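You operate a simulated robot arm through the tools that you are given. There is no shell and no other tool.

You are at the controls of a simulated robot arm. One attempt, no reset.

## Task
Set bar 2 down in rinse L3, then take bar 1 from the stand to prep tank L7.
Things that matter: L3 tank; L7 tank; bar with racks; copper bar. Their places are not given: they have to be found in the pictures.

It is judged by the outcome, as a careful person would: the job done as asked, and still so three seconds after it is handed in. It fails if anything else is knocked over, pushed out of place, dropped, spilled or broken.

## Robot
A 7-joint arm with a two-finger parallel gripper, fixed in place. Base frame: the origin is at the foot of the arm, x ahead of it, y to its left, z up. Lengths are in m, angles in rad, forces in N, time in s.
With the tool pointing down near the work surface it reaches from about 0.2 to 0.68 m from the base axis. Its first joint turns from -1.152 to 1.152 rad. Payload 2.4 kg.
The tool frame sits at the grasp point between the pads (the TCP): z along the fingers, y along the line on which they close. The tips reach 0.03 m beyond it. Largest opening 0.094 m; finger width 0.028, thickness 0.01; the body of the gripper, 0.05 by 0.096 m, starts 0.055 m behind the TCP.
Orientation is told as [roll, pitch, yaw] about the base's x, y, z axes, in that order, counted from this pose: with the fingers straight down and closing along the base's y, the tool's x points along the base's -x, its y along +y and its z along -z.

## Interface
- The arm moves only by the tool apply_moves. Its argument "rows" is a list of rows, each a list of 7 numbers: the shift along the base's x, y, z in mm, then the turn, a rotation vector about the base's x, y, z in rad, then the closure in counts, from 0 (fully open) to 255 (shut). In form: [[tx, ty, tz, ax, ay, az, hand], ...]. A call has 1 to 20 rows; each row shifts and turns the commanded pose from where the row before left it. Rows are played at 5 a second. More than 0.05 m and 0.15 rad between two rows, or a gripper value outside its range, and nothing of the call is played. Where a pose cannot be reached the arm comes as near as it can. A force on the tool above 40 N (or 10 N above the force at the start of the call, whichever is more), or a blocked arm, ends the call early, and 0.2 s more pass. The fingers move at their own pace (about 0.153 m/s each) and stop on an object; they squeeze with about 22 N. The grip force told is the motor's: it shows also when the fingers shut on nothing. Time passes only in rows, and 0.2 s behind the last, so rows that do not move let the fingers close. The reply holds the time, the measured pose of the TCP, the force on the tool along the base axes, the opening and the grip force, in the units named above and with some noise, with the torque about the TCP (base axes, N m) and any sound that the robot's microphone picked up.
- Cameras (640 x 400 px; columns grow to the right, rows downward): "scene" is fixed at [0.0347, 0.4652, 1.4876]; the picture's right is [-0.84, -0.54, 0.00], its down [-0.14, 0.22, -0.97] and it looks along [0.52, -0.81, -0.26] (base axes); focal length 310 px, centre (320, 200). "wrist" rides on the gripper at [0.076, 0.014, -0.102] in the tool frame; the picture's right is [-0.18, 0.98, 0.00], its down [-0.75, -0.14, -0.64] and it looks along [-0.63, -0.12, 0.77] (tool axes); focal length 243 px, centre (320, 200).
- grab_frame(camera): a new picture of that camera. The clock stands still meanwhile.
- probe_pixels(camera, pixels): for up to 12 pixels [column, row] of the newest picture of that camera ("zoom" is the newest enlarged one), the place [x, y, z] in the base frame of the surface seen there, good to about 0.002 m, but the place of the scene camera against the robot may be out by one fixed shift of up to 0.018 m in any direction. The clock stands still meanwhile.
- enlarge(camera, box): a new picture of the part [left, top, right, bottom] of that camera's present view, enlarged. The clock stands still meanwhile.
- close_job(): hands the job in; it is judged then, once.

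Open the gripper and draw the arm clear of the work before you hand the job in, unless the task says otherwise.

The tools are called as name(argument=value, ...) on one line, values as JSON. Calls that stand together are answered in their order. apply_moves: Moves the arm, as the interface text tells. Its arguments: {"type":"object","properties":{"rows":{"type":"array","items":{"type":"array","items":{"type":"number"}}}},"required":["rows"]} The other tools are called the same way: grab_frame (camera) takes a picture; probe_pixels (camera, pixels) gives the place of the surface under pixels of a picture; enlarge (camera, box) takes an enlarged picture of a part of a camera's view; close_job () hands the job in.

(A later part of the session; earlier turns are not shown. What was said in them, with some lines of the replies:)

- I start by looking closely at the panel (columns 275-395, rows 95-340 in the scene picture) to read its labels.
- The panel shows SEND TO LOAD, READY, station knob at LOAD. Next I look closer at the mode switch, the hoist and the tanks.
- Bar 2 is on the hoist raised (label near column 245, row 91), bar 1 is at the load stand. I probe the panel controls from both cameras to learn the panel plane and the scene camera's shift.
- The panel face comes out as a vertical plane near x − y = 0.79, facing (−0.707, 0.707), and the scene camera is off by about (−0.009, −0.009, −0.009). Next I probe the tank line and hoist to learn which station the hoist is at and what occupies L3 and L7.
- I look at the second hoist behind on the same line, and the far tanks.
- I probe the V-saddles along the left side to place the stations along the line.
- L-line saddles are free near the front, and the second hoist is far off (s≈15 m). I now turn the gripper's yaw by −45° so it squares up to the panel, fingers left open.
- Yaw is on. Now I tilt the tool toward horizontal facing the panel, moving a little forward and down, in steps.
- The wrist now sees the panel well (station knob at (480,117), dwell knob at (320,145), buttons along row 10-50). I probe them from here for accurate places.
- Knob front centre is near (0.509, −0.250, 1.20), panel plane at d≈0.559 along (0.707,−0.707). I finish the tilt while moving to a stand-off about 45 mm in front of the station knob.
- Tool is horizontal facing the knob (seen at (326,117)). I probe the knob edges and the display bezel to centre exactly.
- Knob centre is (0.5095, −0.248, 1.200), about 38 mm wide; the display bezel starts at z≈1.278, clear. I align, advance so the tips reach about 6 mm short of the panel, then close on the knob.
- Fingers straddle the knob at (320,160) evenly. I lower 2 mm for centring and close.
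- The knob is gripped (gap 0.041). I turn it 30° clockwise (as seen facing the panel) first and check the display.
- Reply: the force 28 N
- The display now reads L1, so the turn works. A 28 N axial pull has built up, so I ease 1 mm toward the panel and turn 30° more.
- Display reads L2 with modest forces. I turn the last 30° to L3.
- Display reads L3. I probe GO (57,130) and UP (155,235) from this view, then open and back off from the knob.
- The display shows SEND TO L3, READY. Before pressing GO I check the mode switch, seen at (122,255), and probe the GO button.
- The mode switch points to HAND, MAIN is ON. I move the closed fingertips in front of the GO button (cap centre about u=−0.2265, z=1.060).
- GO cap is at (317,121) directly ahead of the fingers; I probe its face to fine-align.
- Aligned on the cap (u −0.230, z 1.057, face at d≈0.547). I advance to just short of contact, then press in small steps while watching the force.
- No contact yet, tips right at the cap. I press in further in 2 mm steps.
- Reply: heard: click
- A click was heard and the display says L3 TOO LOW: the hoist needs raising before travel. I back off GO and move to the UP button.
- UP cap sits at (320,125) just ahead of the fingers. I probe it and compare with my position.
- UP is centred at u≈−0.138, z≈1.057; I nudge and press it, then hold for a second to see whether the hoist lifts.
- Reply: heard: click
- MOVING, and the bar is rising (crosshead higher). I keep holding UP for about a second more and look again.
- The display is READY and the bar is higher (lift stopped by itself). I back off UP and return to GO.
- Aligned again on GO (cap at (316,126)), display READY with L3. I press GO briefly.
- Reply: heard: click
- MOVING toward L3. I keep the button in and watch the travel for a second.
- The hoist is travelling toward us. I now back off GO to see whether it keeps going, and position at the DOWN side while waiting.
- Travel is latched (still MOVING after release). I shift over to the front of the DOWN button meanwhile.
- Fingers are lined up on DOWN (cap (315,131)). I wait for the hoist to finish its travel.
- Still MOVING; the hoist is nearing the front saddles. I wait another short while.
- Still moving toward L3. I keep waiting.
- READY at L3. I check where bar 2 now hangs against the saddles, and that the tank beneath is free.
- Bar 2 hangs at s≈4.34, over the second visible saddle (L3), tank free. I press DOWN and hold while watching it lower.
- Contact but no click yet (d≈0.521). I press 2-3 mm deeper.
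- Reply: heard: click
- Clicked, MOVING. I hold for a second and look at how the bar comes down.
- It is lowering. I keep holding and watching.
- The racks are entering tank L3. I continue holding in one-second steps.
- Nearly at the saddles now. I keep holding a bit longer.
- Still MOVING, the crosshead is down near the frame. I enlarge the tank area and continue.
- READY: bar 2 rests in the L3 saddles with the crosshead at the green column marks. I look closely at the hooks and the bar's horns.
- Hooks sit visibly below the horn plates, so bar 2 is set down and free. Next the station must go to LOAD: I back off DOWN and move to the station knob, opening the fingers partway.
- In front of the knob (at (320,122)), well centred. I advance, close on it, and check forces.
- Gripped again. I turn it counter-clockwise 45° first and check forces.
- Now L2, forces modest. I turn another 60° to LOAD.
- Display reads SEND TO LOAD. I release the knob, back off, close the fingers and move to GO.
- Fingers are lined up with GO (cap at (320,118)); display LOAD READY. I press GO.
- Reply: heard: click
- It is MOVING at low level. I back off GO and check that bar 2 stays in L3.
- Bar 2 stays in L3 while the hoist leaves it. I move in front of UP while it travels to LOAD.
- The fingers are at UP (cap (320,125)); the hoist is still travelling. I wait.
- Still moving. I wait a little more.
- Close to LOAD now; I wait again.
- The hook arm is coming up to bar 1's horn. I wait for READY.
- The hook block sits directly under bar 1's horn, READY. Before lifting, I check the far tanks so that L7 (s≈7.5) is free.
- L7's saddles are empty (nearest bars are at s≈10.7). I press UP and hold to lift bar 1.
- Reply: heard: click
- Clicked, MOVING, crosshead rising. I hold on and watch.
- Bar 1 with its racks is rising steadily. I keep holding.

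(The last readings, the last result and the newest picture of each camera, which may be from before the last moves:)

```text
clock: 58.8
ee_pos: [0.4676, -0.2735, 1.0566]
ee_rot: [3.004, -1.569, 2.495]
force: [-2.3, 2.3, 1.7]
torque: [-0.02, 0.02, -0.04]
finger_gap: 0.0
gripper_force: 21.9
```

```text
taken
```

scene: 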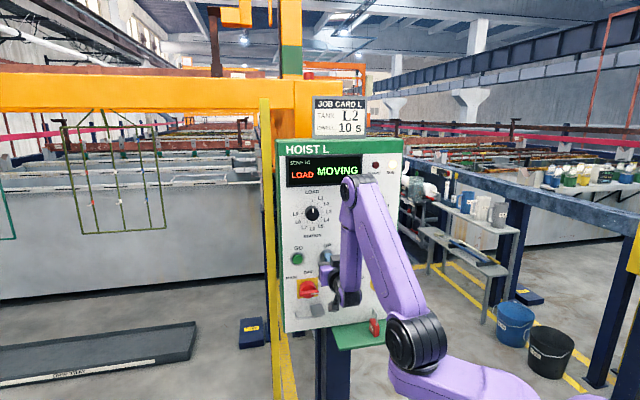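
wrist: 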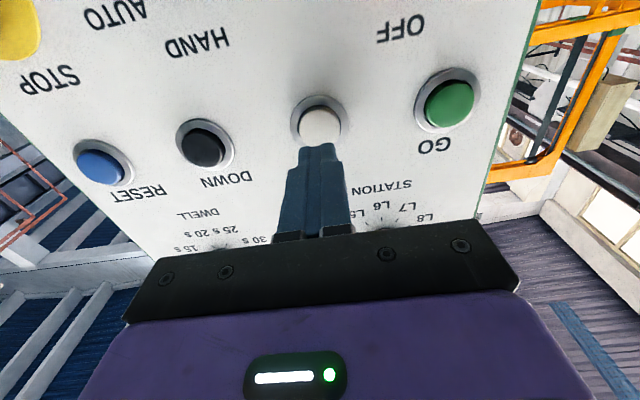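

Racks are well above the stand now, still rising. I keep holding until it stops at the top.

apply_moves(rows=[[0, 0, 0, 0, 0, 0, 255], [0, 0, 0, 0, 0, 0, 255], [0, 0, 0, 0, 0, 0, 255], [0, 0, 0, 0, 0, 0, 255], [0, 0, 0, 0, 0, 0, 255], [0, 0, 0, 0, 0, 0, 255]])

grab_frame(camera="scene")

```text
clock: 60.2
ee_pos: [0.4688, -0.2734, 1.056]
ee_rot: [2.992, -1.571, 2.508]
force: [-3.6, 2.3, 0.2]
torque: [-0.03, -0.02, -0.05]
finger_gap: 0.0
gripper_force: 22.1
```

```text
taken
```

scene: 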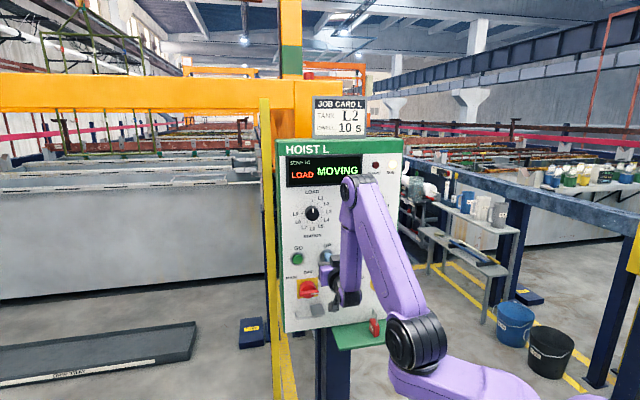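

Still MOVING upward. I hold further.

apply_moves(rows=[[0, 0, 0, 0, 0, 0, 255], [0, 0, 0, 0, 0, 0, 255], [0, 0, 0, 0, 0, 0, 255], [0, 0, 0, 0, 0, 0, 255], [0, 0, 0, 0, 0, 0, 255]])

grab_frame(camera="scene")

```text
clock: 61.4
ee_pos: [0.4679, -0.2735, 1.0573]
ee_rot: [2.995, -1.569, 2.503]
force: [-2.7, 2.5, 1.2]
torque: [0.02, -0.02, -0.01]
finger_gap: 0.0001
gripper_force: 21.9
```

```text
taken
```

scene: 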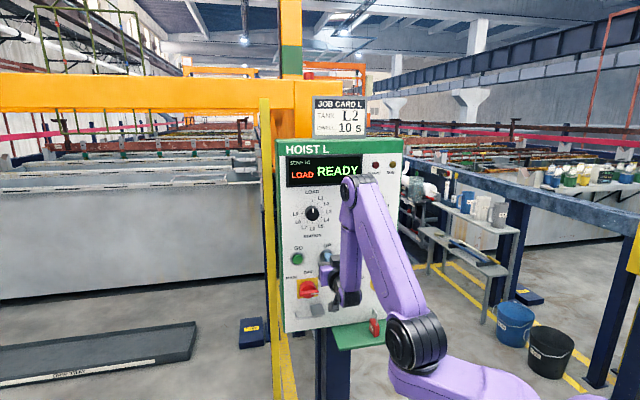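

READY at the top. I check the height of bar 1's rack bottoms against bar 2 and its horns, which it must pass over on the way to L7.

enlarge(camera="scene", box=[0, 60, 280, 200])

probe_pixels(camera="zoom", pixels=[[170, 175], [135, 170], [290, 170], [410, 160], [133, 143], [545, 170], [90, 170], [60, 130]])

```text
2.29 times, centred on (140, 130) of scene
```

zoom: 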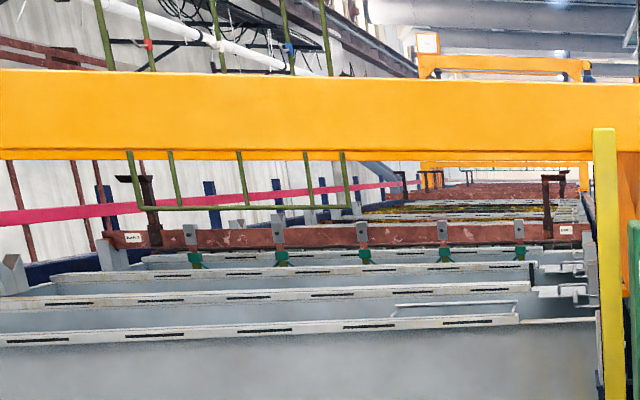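

```text
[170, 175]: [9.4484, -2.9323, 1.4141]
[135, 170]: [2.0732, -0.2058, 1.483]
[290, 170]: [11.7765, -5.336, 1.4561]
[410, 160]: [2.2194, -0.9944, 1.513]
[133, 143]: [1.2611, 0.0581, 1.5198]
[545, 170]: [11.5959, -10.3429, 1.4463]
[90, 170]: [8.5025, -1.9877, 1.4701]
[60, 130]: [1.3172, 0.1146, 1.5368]
```

Rack bottoms sit near z≈1.4, well above bar 2's top and inside its horns. Now I back off UP and go to the station knob, pre-rotating the hand 30° counter-clockwise to allow a longer stroke.

apply_moves(rows=[[-12, 12, 0, 0, 0, 0, 255], [-15, 15, 0, 0, 0, 0, 255], [-15, 15, 0, 0, 0, 0, 255], [8.4, 8.4, 35.7, -0.0926, 0.0926, 0, 255], [8.4, 8.4, 35.7, -0.0926, 0.0926, 0, 255], [8.4, 8.4, 35.7, -0.0926, 0.0926, 0, 255], [8.4, 8.4, 35.7, -0.0926, 0.0926, 0, 60], [0, 0, 0, 0, 0, 0, 60], [0, 0, 0, 0, 0, 0, 60]])

grab_frame(camera="wrist")

grab_frame(camera="scene")

```text
clock: 63.4
ee_pos: [0.4606, -0.1968, 1.1987]
ee_rot: [-1.573, -1.044, 0.786]
force: [0.1, 0.3, 0.4]
torque: [0.02, 0.02, 0.02]
finger_gap: 0.0716
gripper_force: 0.0
```

```text
taken
```

wrist: 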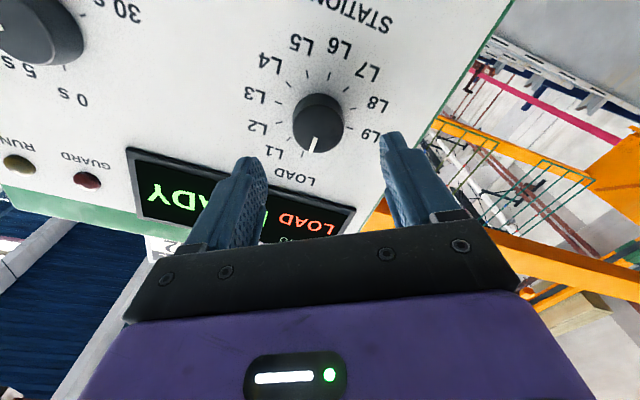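

```text
taken
```

scene: 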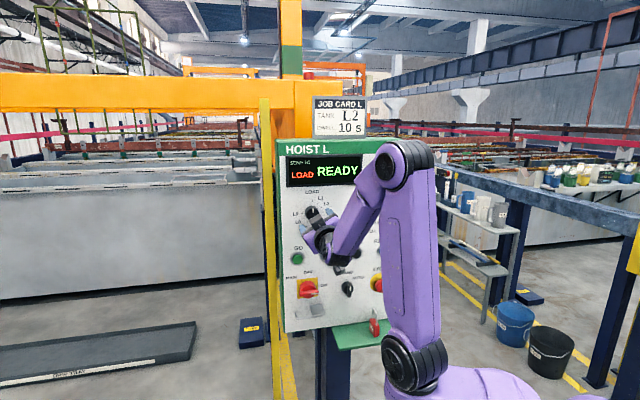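

The −30° pose is reached and centred on the knob (318,120). I advance and grip.

apply_moves(rows=[[9.5, -11.5, 1, 0, 0, 0, 60], [10.5, -10.5, 0, 0, 0, 0, 60], [10.5, -10.5, 0, 0, 0, 0, 60], [10, -10, 0, 0, 0, 0, 60], [0, 0, 0, 0, 0, 0, 60], [0, 0, 0, 0, 0, 0, 255], [0, 0, 0, 0, 0, 0, 255]])

grab_frame(camera="wrist")

```text
clock: 65.0
ee_pos: [0.5012, -0.2399, 1.2]
ee_rot: [-1.572, -1.046, 0.789]
force: [10.7, -0.5, -2.2]
torque: [0.15, 0.14, 0.23]
finger_gap: 0.0403
gripper_force: 45.4
```

```text
taken
```

wrist: 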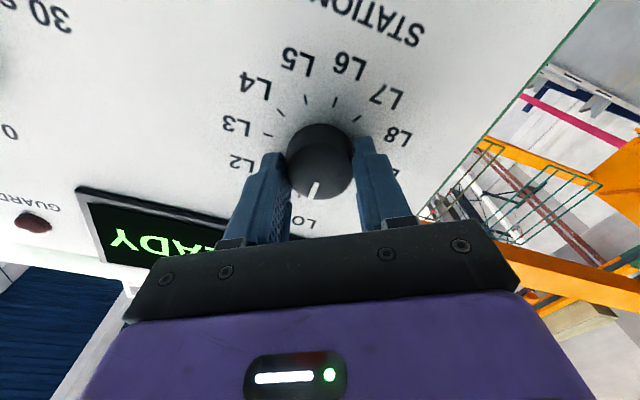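

Gripped. I turn 60° clockwise and check display and forces.

apply_moves(rows=[[0, 0, 0, 0.0926, -0.0926, 0, 255], [0, 0, 0, 0.0926, -0.0926, 0, 255], [0, 0, 0, 0.0926, -0.0926, 0, 255], [0, 0, 0, 0.0926, -0.0926, 0, 255], [0.3, -0.3, 0, 0.0926, -0.0926, 0, 255], [0, 0, 0, 0.0926, -0.0926, 0, 255], [0, 0, 0, 0.0926, -0.0926, 0, 255], [0, 0, 0, 0.0926, -0.0926, 0, 255], [0, 0, 0, 0, 0, 0, 255]])

enlarge(camera="scene", box=[270, 130, 410, 230])

```text
clock: 67.0
ee_pos: [0.5009, -0.2397, 1.1998]
ee_rot: [1.572, -1.045, -2.356]
force: [18.2, 1.0, -4.2]
torque: [0.22, 0.24, 0.43]
finger_gap: 0.0401
gripper_force: 44.9
```

```text
4.00 times, centred on (340, 180) of scene
```

zoom: 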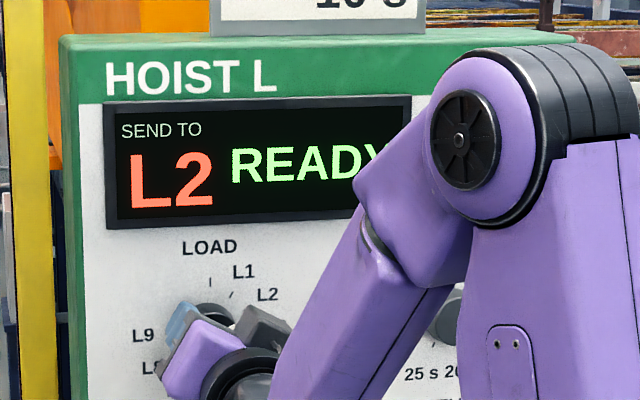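

Display L2, as expected after 60°. Another 60° clockwise to L4, easing a little in x to relieve the side force.

apply_moves(rows=[[0.5, 0, 0, 0.0926, -0.0926, 0, 255], [0, 0, 0, 0.0926, -0.0926, 0, 255], [0, 0, 0, 0.0926, -0.0926, 0, 255], [0, 0, 0, 0.0926, -0.0926, 0, 255], [0, 0, 0, 0.0926, -0.0926, 0, 255], [0, 0, 0, 0.0926, -0.0926, 0, 255], [0, 0, 0, 0.0926, -0.0926, 0, 255], [0, 0, 0, 0.0926, -0.0926, 0, 255], [0, 0, 0, 0, 0, 0, 255]])

enlarge(camera="scene", box=[270, 130, 410, 230])

```text
clock: 69.0
ee_pos: [0.5002, -0.2388, 1.2]
ee_rot: [1.569, 0.003, -2.353]
force: [2.0, 14.9, -7.3]
torque: [0.13, 0.17, 0.48]
finger_gap: 0.0401
gripper_force: 45.0
```

```text
4.00 times, centred on (340, 180) of scene
```

zoom: 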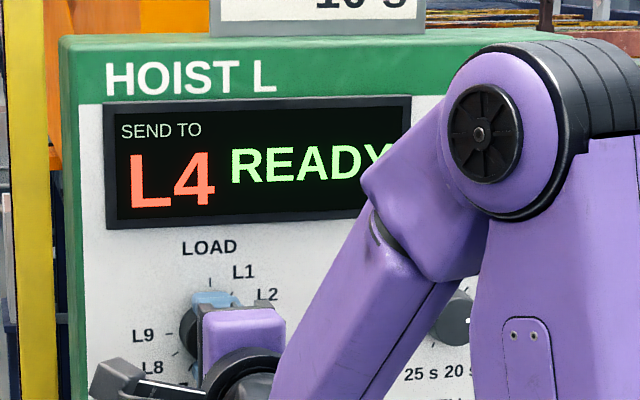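

L4 now. I release, back off, rotate the empty hand back 90°, and come in for the second stroke.

apply_moves(rows=[[0, 0, 0, 0, 0, 0, 60], [0, 0, 0, 0, 0, 0, 60], [-14, 14, 0, 0, 0, 0, 60], [-14, 14, 0, 0, 0, 0, 60], [-2, 2, 0, -0.0926, 0.0926, 0, 60], [0, 0, 0, -0.0926, 0.0926, 0, 60], [0, 0, 0, -0.0926, 0.0926, 0, 60], [0, 0, 0, -0.0926, 0.0926, 0, 60], [0, 0, 0, -0.0926, 0.0926, 0, 60], [0, 0, 0, -0.0926, 0.0926, 0, 60], [0, 0, 0, -0.0926, 0.0926, 0, 60], [0, 0, 0, -0.0926, 0.0926, 0, 60], [0, 0, 0, -0.0926, 0.0926, 0, 60], [0, 0, 0, -0.0926, 0.0926, 0, 60], [0, 0, 0, -0.0926, 0.0926, 0, 60], [0, 0, 0, -0.0926, 0.0926, 0, 60], [0, 0, 0, 0, 0, 0, 60]])

grab_frame(camera="wrist")

grab_frame(camera="scene")

```text
clock: 72.6
ee_pos: [0.472, -0.2103, 1.1999]
ee_rot: [-2.228, -1.569, 1.442]
force: [-0.4, -0.3, -0.2]
torque: [0.0, -0.01, 0.05]
finger_gap: 0.0719
gripper_force: 0.0
```

```text
taken
```

wrist: 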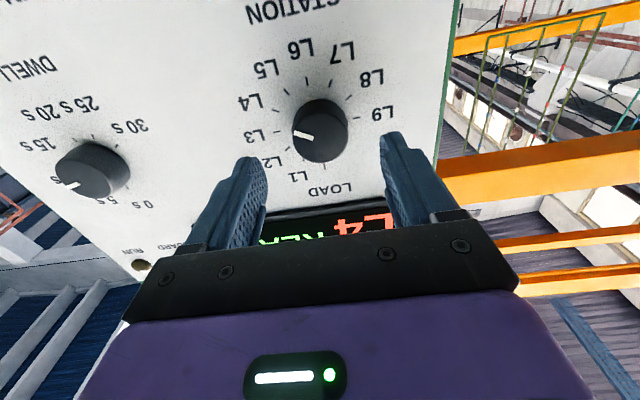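

```text
taken
```

scene: 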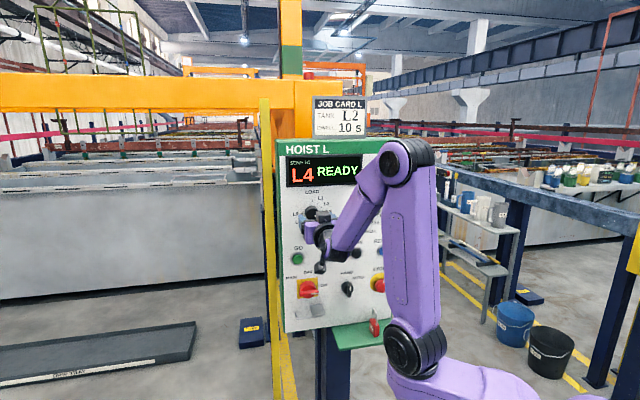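

The mark points at L4, hand is square again. I approach, grip, and make the second stroke of 90° in two parts.

apply_moves(rows=[[10, -10, 0, 0, 0, 0, 60], [10, -10, 0, 0, 0, 0, 60], [9.5, -9.5, 0, 0, 0, 0, 60], [0, 0, 0, 0, 0, 0, 60], [0, 0, 0, 0, 0, 0, 255], [0, 0, 0, 0, 0, 0, 255], [0, 0, 0, 0, 0, 0, 255]])

grab_frame(camera="wrist")

```text
clock: 74.2
ee_pos: [0.5018, -0.2397, 1.1998]
ee_rot: [-2.824, -1.57, 2.042]
force: [11.2, 0.4, 2.3]
torque: [0.25, 0.23, 0.37]
finger_gap: 0.041
gripper_force: 44.8
```

```text
taken
```

wrist: 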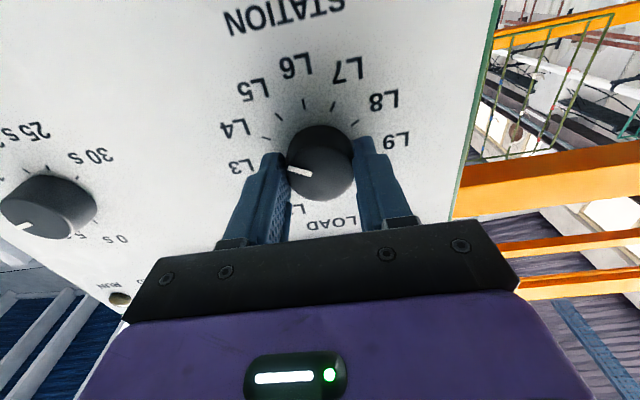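

Gripped. Turning 90° clockwise toward L7.

apply_moves(rows=[[0.3, 0, 0, 0.0926, -0.0926, 0, 255], [0, 0, 0, 0.0926, -0.0926, 0, 255], [0, 0, 0, 0.0926, -0.0926, 0, 255], [0, 0, 0, 0.0926, -0.0926, 0, 255], [0.3, -0.3, 0, 0.0926, -0.0926, 0, 255], [0, 0, 0, 0.0926, -0.0926, 0, 255], [0, 0, 0, 0.0926, -0.0926, 0, 255], [0, 0, 0, 0.0926, -0.0926, 0, 255], [0, 0, 0, 0.0926, -0.0926, 0, 255], [0, 0, 0, 0.0926, -0.0926, 0, 255], [0, 0, 0, 0.0926, -0.0926, 0, 255], [0, 0, 0, 0.0926, -0.0926, 0, 255], [0, 0, 0, 0, 0, 0, 255]])

enlarge(camera="scene", box=[270, 130, 410, 230])

grab_frame(camera="wrist")

```text
clock: 77.0
ee_pos: [0.5007, -0.2386, 1.199]
ee_rot: [1.571, 0.002, -2.354]
force: [13.6, 11.5, -1.0]
torque: [0.04, 0.11, -0.07]
finger_gap: 0.0403
gripper_force: 45.0
```

```text
4.00 times, centred on (340, 180) of scene
```

zoom: 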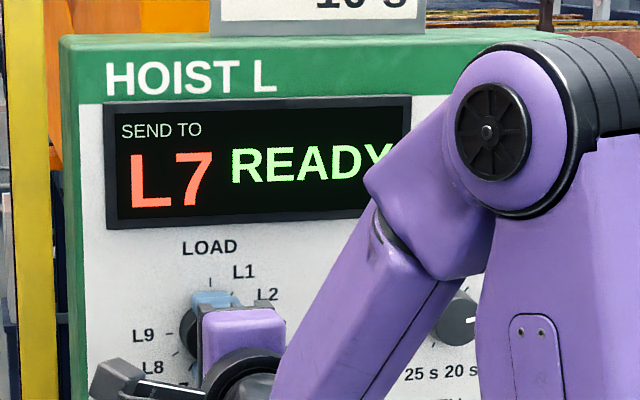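

```text
taken
```

wrist: 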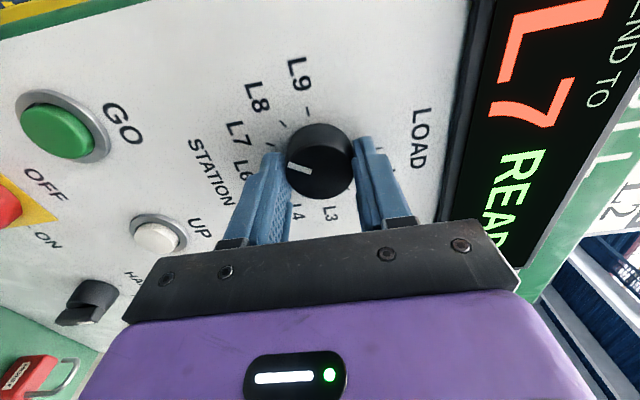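

Display reads L7 READY. I release the knob, back off, close the fingers and move to GO.

apply_moves(rows=[[0, 0, 0, 0, 0, 0, 60], [0, 0, 0, 0, 0, 0, 60], [-12, 12, 0, 0, 0, 0, 60], [-15, 15, 0, 0, 0, 0, 60], [-13, 13, 0, 0, 0, 0, 60], [7.8, 7.8, -35.5, 0, 0, 0, 255], [7.8, 7.8, -35.5, 0, 0, 0, 255], [7.8, 7.8, -35.5, 0, 0, 0, 255], [7.8, 7.8, -35.5, 0, 0, 0, 255], [0, 0, 0, 0, 0, 0, 255]])

grab_frame(camera="wrist")

grab_frame(camera="scene")

```text
clock: 79.2
ee_pos: [0.4894, -0.169, 1.0573]
ee_rot: [1.571, 0.001, -2.356]
force: [0.3, -0.2, 1.4]
torque: [0.0, 0.01, 0.0]
finger_gap: 0.0
gripper_force: 22.5
```

```text
taken
```

wrist: 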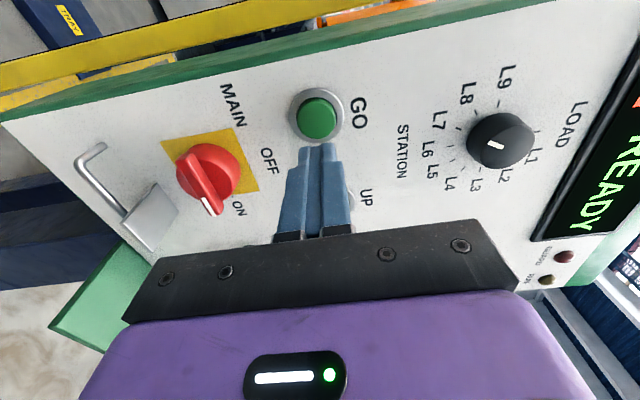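

```text
taken
```

scene: 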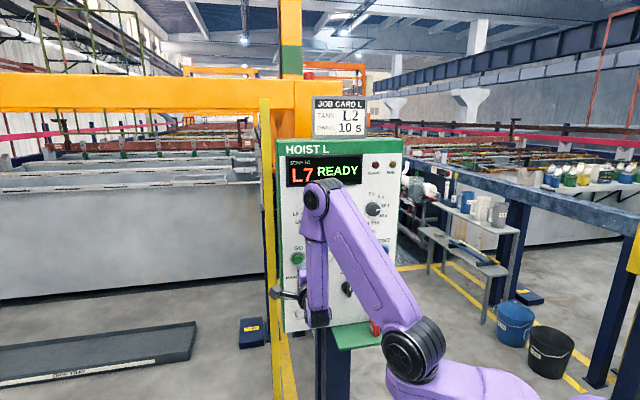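

On GO (cap (318,119)), L7 READY. I press GO.

apply_moves(rows=[[14, -9, 0, 0, 0, 0, 255], [12, -12, 0, 0, 0, 0, 255], [11, -11, 0, 0, 0, 0, 255], [2.5, -2.5, 0, 0, 0, 0, 255], [1.5, -1.5, 0, 0, 0, 0, 255], [1.5, -1.5, 0, 0, 0, 0, 255], [1, -1, 0, 0, 0, 0, 255]])

grab_frame(camera="scene")

```text
clock: 80.8
ee_pos: [0.5359, -0.2062, 1.0596]
ee_rot: [1.57, 0.001, -2.357]
force: [-2.8, 2.0, -3.1]
torque: [0.05, 0.03, 0.01]
finger_gap: 0.0
gripper_force: 21.9
heard: click
```

```text
taken
```

scene: 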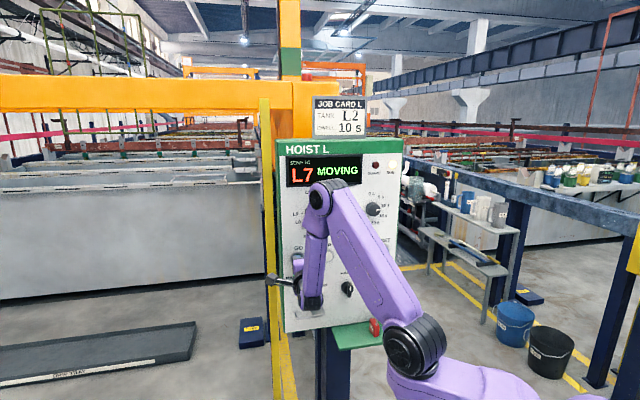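

MOVING toward L7. I back off and shift in front of DOWN while it travels.

apply_moves(rows=[[-8, 8, 0, 0, 0, 0, 255], [-11, 11, 0, 0, 0, 0, 255], [-11, 11, 0, 0, 0, 0, 255], [-33, -33, 0, 0, 0, 0, 255], [-33, -33, 0, 0, 0, 0, 255], [-33, -33, 0, 0, 0, 0, 255], [-32, -32, 0, 0, 0, 0, 255], [0, 0, 0, 0, 0, 0, 255]])

grab_frame(camera="scene")

grab_frame(camera="wrist")

```text
clock: 82.6
ee_pos: [0.3709, -0.307, 1.0547]
ee_rot: [1.572, 0.003, -2.356]
force: [-0.2, -1.1, 0.2]
torque: [0.0, 0.0, 0.01]
finger_gap: 0.0003
gripper_force: 21.8
```

```text
taken
```

scene: 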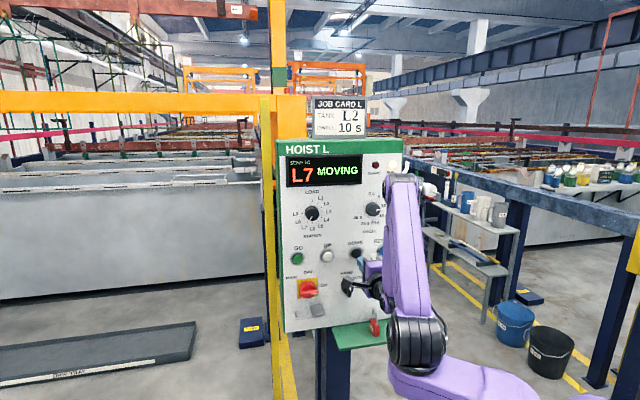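

```text
taken
```

wrist: 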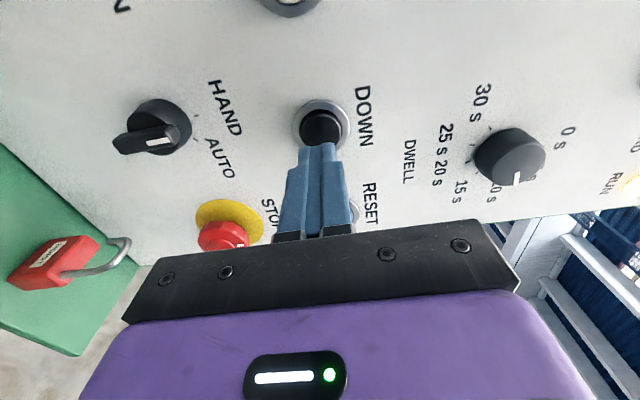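

Bar 1 is travelling away at top height; the fingers wait at DOWN (cap (321,126)). I watch it pass over bar 2.

apply_moves(rows=[[0, 0, 0, 0, 0, 0, 255], [0, 0, 0, 0, 0, 0, 255], [0, 0, 0, 0, 0, 0, 255], [0, 0, 0, 0, 0, 0, 255], [0, 0, 0, 0, 0, 0, 255], [0, 0, 0, 0, 0, 0, 255], [0, 0, 0, 0, 0, 0, 255], [0, 0, 0, 0, 0, 0, 255], [0, 0, 0, 0, 0, 0, 255], [0, 0, 0, 0, 0, 0, 255], [0, 0, 0, 0, 0, 0, 255], [0, 0, 0, 0, 0, 0, 255]])

grab_frame(camera="scene")

```text
clock: 85.2
ee_pos: [0.3713, -0.3069, 1.0551]
ee_rot: [1.571, 0.001, -2.357]
force: [0.2, 0.0, 0.2]
torque: [0.02, -0.02, 0.02]
finger_gap: 0.0001
gripper_force: 22.1
```

```text
taken
```

scene: 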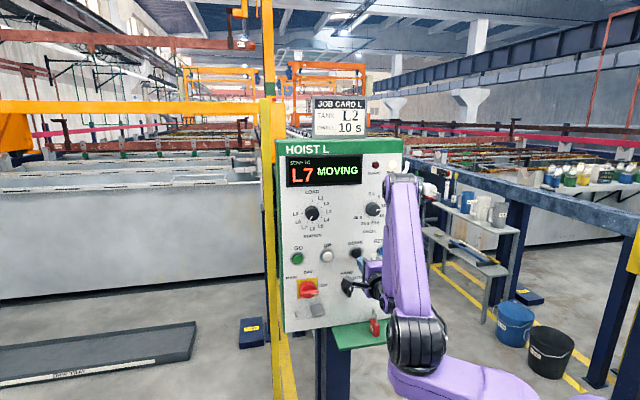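

Still travelling, nothing disturbed. I keep waiting.

apply_moves(rows=[[0, 0, 0, 0, 0, 0, 255], [0, 0, 0, 0, 0, 0, 255], [0, 0, 0, 0, 0, 0, 255], [0, 0, 0, 0, 0, 0, 255], [0, 0, 0, 0, 0, 0, 255], [0, 0, 0, 0, 0, 0, 255], [0, 0, 0, 0, 0, 0, 255], [0, 0, 0, 0, 0, 0, 255], [0, 0, 0, 0, 0, 0, 255], [0, 0, 0, 0, 0, 0, 255], [0, 0, 0, 0, 0, 0, 255], [0, 0, 0, 0, 0, 0, 255]])

grab_frame(camera="scene")

enlarge(camera="scene", box=[0, 20, 280, 195])

```text
clock: 87.8
ee_pos: [0.3706, -0.3065, 1.0549]
ee_rot: [1.571, 0.003, -2.357]
force: [-0.9, -0.2, -0.2]
torque: [0.0, 0.0, 0.01]
finger_gap: 0.0
gripper_force: 21.9
```

```text
taken
```

scene: 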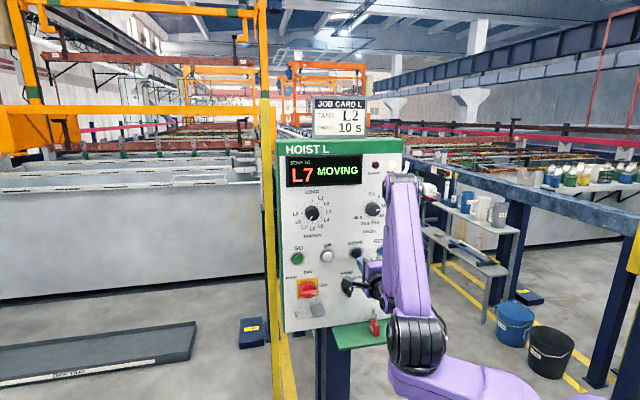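

```text
2.29 times, centred on (140, 108) of scene
```

zoom: 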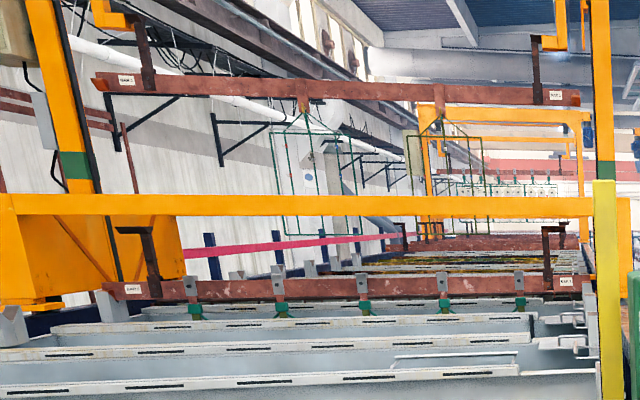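

Bar 1 with its two racks is passing over bar 2 with clear space. I keep waiting.

apply_moves(rows=[[0, 0, 0, 0, 0, 0, 255], [0, 0, 0, 0, 0, 0, 255], [0, 0, 0, 0, 0, 0, 255], [0, 0, 0, 0, 0, 0, 255], [0, 0, 0, 0, 0, 0, 255], [0, 0, 0, 0, 0, 0, 255], [0, 0, 0, 0, 0, 0, 255], [0, 0, 0, 0, 0, 0, 255], [0, 0, 0, 0, 0, 0, 255], [0, 0, 0, 0, 0, 0, 255], [0, 0, 0, 0, 0, 0, 255], [0, 0, 0, 0, 0, 0, 255]])

grab_frame(camera="scene")

```text
clock: 90.4
ee_pos: [0.3717, -0.3058, 1.0549]
ee_rot: [1.571, 0.003, -2.357]
force: [0.8, 0.4, -0.2]
torque: [-0.01, 0.02, -0.01]
finger_gap: 0.0
gripper_force: 22.1
```

```text
taken
```

scene: 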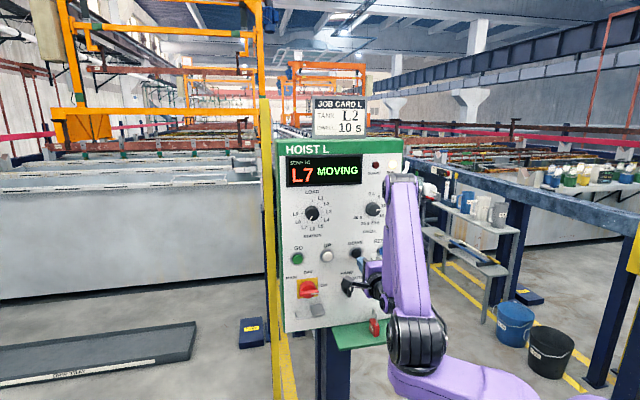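

Still moving, past L4/L5 now. I wait on.

apply_moves(rows=[[0, 0, 0, 0, 0, 0, 255], [0, 0, 0, 0, 0, 0, 255], [0, 0, 0, 0, 0, 0, 255], [0, 0, 0, 0, 0, 0, 255], [0, 0, 0, 0, 0, 0, 255], [0, 0, 0, 0, 0, 0, 255], [0, 0, 0, 0, 0, 0, 255], [0, 0, 0, 0, 0, 0, 255], [0, 0, 0, 0, 0, 0, 255], [0, 0, 0, 0, 0, 0, 255], [0, 0, 0, 0, 0, 0, 255], [0, 0, 0, 0, 0, 0, 255], [0, 0, 0, 0, 0, 0, 255], [0, 0, 0, 0, 0, 0, 255]])

grab_frame(camera="scene")

```text
clock: 93.4
ee_pos: [0.372, -0.3068, 1.056]
ee_rot: [1.572, 0.001, -2.359]
force: [-0.6, 0.3, -0.4]
torque: [0.0, -0.01, 0.0]
finger_gap: 0.0
gripper_force: 22.3
```

```text
taken
```

scene: 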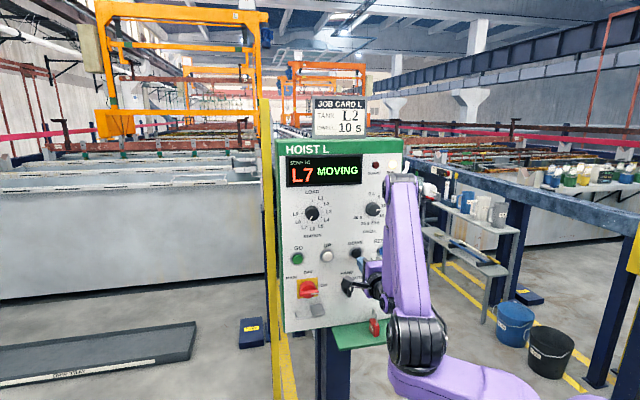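

Nearly there, still MOVING. I wait a little more.

apply_moves(rows=[[0, 0, 0, 0, 0, 0, 255], [0, 0, 0, 0, 0, 0, 255], [0, 0, 0, 0, 0, 0, 255], [0, 0, 0, 0, 0, 0, 255], [0, 0, 0, 0, 0, 0, 255], [0, 0, 0, 0, 0, 0, 255], [0, 0, 0, 0, 0, 0, 255], [0, 0, 0, 0, 0, 0, 255]])

grab_frame(camera="scene")

enlarge(camera="scene", box=[60, 20, 280, 170])

```text
clock: 95.2
ee_pos: [0.3717, -0.3072, 1.0545]
ee_rot: [1.571, 0.002, -2.357]
force: [-0.2, 0.2, -0.6]
torque: [0.02, 0.01, -0.01]
finger_gap: 0.0
gripper_force: 22.7
```

```text
taken
```

scene: 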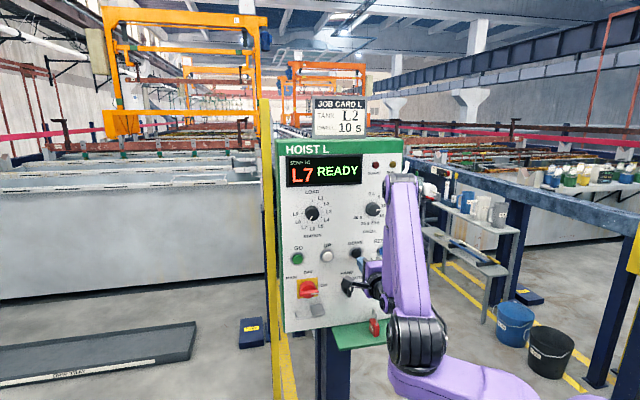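

```text
2.67 times, centred on (170, 95) of scene
```

zoom: 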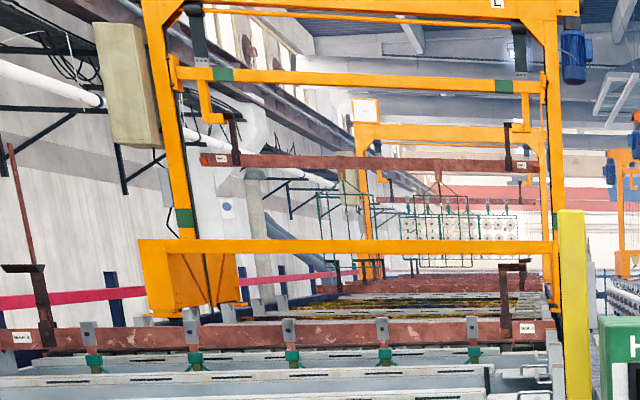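

READY at L7. I press DOWN and hold to lower bar 1.

apply_moves(rows=[[12, -8, 2, 0, 0, 0, 255], [10, -10, 0, 0, 0, 0, 255], [7, -7, 0, 0, 0, 0, 255], [1.5, -1.5, 0, 0, 0, 0, 255], [1.5, -1.5, 0, 0, 0, 0, 255], [1.5, -1.5, 0, 0, 0, 0, 255]])

grab_frame(camera="scene")

```text
clock: 96.6
ee_pos: [0.4079, -0.3378, 1.0593]
ee_rot: [1.568, 0.004, -2.358]
force: [-12.0, 7.6, -2.5]
torque: [-0.02, 0.09, -0.09]
finger_gap: 0.0001
gripper_force: 22.2
heard: click
```

```text
taken
```

scene: 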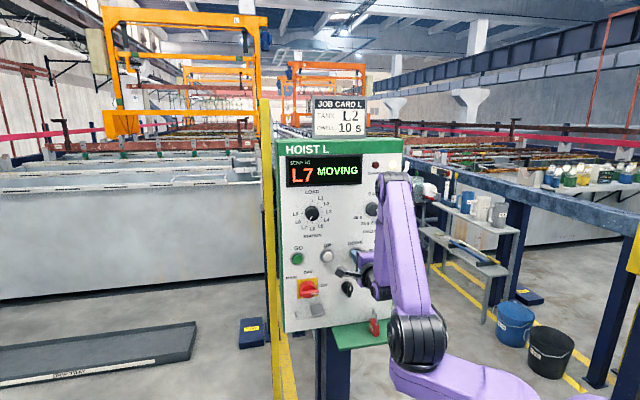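

Clicked and MOVING; I ease the pressure slightly and hold while the bar lowers.

apply_moves(rows=[[-0.5, 0.5, 0, 0, 0, 0, 255], [0, 0, 0, 0, 0, 0, 255], [0, 0, 0, 0, 0, 0, 255], [0, 0, 0, 0, 0, 0, 255], [0, 0, 0, 0, 0, 0, 255], [0, 0, 0, 0, 0, 0, 255], [0, 0, 0, 0, 0, 0, 255]])

grab_frame(camera="scene")

enlarge(camera="scene", box=[60, 20, 280, 170])

```text
clock: 98.2
ee_pos: [0.4076, -0.3379, 1.0603]
ee_rot: [1.571, 0.001, -2.356]
force: [-7.8, 7.6, -4.3]
torque: [0.08, 0.09, -0.03]
finger_gap: 0.0
gripper_force: 21.5
```

```text
taken
```

scene: 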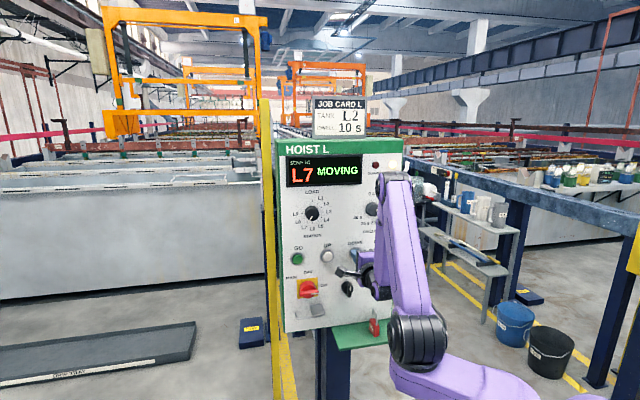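

```text
2.67 times, centred on (170, 95) of scene
```

zoom: 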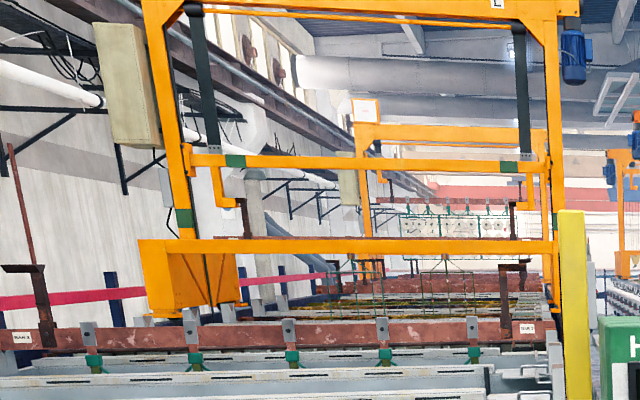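

Lowering smoothly into L7. I continue to hold.

apply_moves(rows=[[0, 0, 0, 0, 0, 0, 255], [0, 0, 0, 0, 0, 0, 255], [0, 0, 0, 0, 0, 0, 255], [0, 0, 0, 0, 0, 0, 255], [0, 0, 0, 0, 0, 0, 255], [0, 0, 0, 0, 0, 0, 255], [0, 0, 0, 0, 0, 0, 255]])

grab_frame(camera="scene")

enlarge(camera="scene", box=[60, 20, 280, 170])

```text
clock: 99.8
ee_pos: [0.4065, -0.3377, 1.0598]
ee_rot: [1.57, 0.003, -2.355]
force: [-7.0, 8.7, -0.9]
torque: [0.03, 0.01, 0.01]
finger_gap: 0.0
gripper_force: 22.3
```

```text
taken
```

scene: 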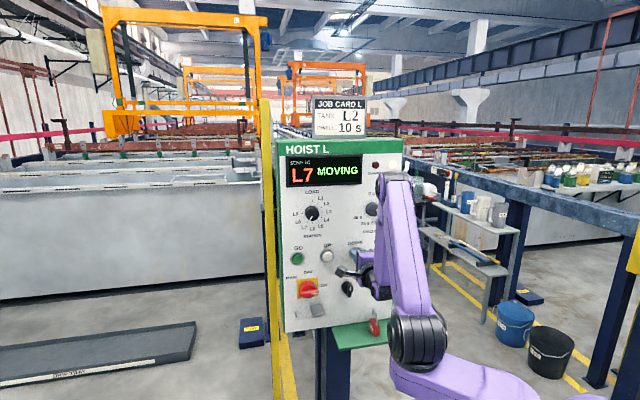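

```text
2.67 times, centred on (170, 95) of scene
```

zoom: 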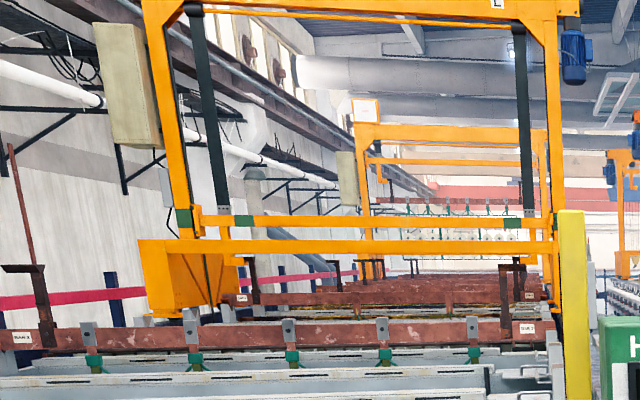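

Bar 1 is almost at the L7 saddles. I hold until READY.

apply_moves(rows=[[0, 0, 0, 0, 0, 0, 255], [0, 0, 0, 0, 0, 0, 255], [0, 0, 0, 0, 0, 0, 255], [0, 0, 0, 0, 0, 0, 255], [0, 0, 0, 0, 0, 0, 255], [0, 0, 0, 0, 0, 0, 255], [0, 0, 0, 0, 0, 0, 255]])

grab_frame(camera="scene")

enlarge(camera="scene", box=[100, 70, 280, 170])

```text
clock: 101.4
ee_pos: [0.4077, -0.3367, 1.0593]
ee_rot: [1.571, 0.002, -2.359]
force: [-7.2, 8.9, 1.3]
torque: [-0.04, -0.03, 0.04]
finger_gap: 0.0002
gripper_force: 21.8
```

```text
taken
```

scene: 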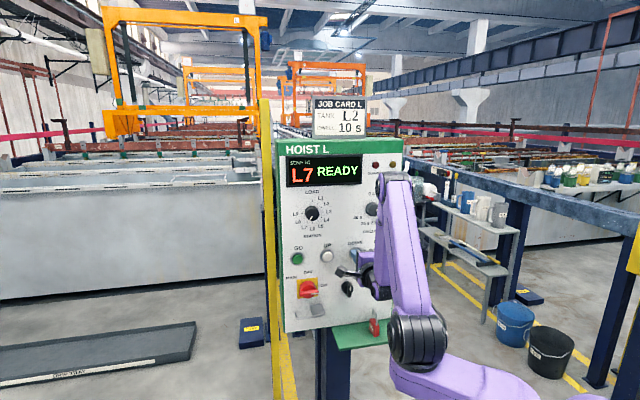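

```text
3.56 times, centred on (190, 120) of scene
```

zoom: 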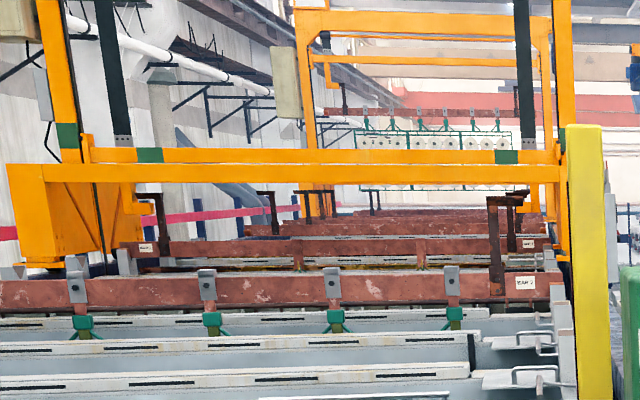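

READY at the bottom: bar 1 rests at L7 and the crosshead is at the green marks. I back off DOWN well clear and open the gripper.

apply_moves(rows=[[-8, 8, 0, 0, 0, 0, 255], [-15, 15, 0, 0, 0, 0, 255], [-20, 20, 0, 0, 0, 0, 255], [-20, 20, 5, 0, 0, 0, 255], [-20, 20, 10, 0, 0, 0, 120], [-15, 15, 10, 0, 0, 0, 0], [0, 0, 0, 0, 0, 0, 0], [0, 0, 0, 0, 0, 0, 0]])

grab_frame(camera="scene")

probe_pixels(camera="scene", pixels=[[200, 139], [160, 139], [230, 140], [180, 149], [240, 150], [150, 149]])

grab_frame(camera="wrist")

```text
clock: 103.2
ee_pos: [0.3127, -0.2399, 1.0855]
ee_rot: [1.572, 0.002, -2.358]
force: [-0.7, 0.1, 0.5]
torque: [-0.01, 0.01, 0.02]
finger_gap: 0.0939
gripper_force: 0.1
```

```text
taken
```

scene: 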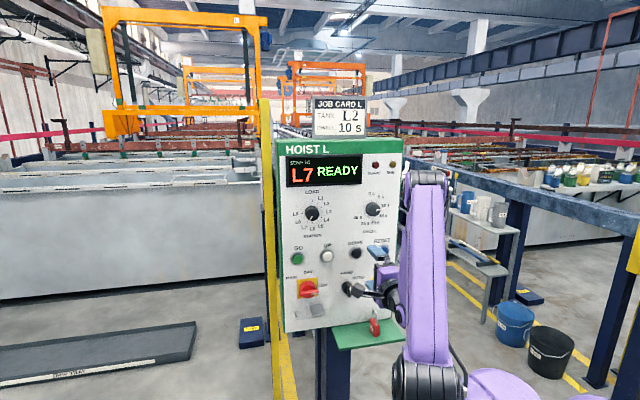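

```text
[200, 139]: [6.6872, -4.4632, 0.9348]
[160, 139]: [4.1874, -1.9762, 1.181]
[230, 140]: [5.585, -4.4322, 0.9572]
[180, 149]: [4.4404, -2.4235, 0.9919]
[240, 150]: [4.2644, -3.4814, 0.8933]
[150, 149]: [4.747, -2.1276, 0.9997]
```

```text
taken
```

wrist: 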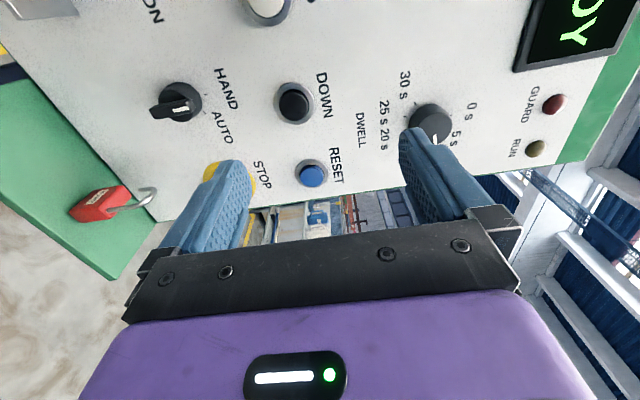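

Arm is clear, gripper open, display still L7 READY. I verify the resting places of both bars once more.

enlarge(camera="scene", box=[100, 100, 280, 170])

probe_pixels(camera="scene", pixels=[[162, 134], [200, 133], [150, 134], [170, 144], [210, 143], [235, 127], [143, 125], [242, 121]])

```text
3.56 times, centred on (190, 135) of scene
```

zoom: 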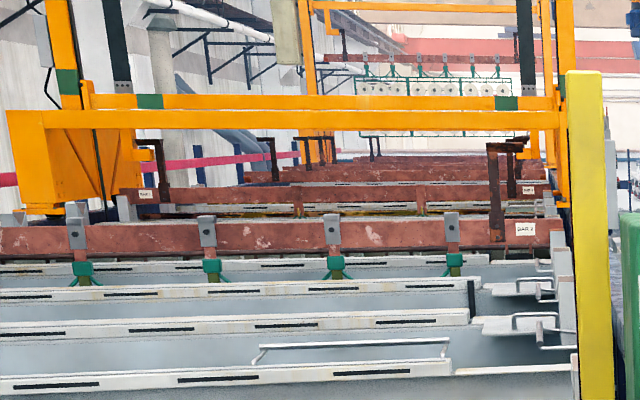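

```text
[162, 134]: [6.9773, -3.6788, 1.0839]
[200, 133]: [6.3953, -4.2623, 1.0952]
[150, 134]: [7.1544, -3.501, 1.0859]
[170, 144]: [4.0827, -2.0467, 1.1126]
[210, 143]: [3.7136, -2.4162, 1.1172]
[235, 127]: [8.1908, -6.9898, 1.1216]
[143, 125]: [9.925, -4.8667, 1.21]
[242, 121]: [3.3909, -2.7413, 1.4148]
```

Bar 1 rests at s≈7.53 (L7, four stations beyond L3), bar 2 at s≈4.33 (L3), both at saddle height; the hoist is stopped and the arm is clear with the gripper open. I hand the job in.

close_job()

```text
The job is handed in.
```

Bar 2 is set down in rinse L3 and bar 1 is in prep tank L7. I handed the job in with both bars resting at saddle height. I don't have the verdict yet.

- **Bar 2:** the first GO to L3 was refused with "TOO LOW". I raised the bar with UP, sent it to L3 and lowered it until the display read READY. It stayed in place when the hoist left.
- **Bar 1:** the hoist travelled low to LOAD and its hooks came in under the bar. I lifted it to the top, carried it over bar 2 with clear space, and lowered it into L7, which was empty.
- **Job card:** the card on the panel said L2. I followed your instruction instead, so nothing went to L2.
- **How I left it:** the hoist is stopped over L7 in its lowered position, with the station knob on L7 and the mode switch still on HAND. The arm is clear of the panel and the gripper is open.

I saw nothing knocked, dropped or moved out of place.
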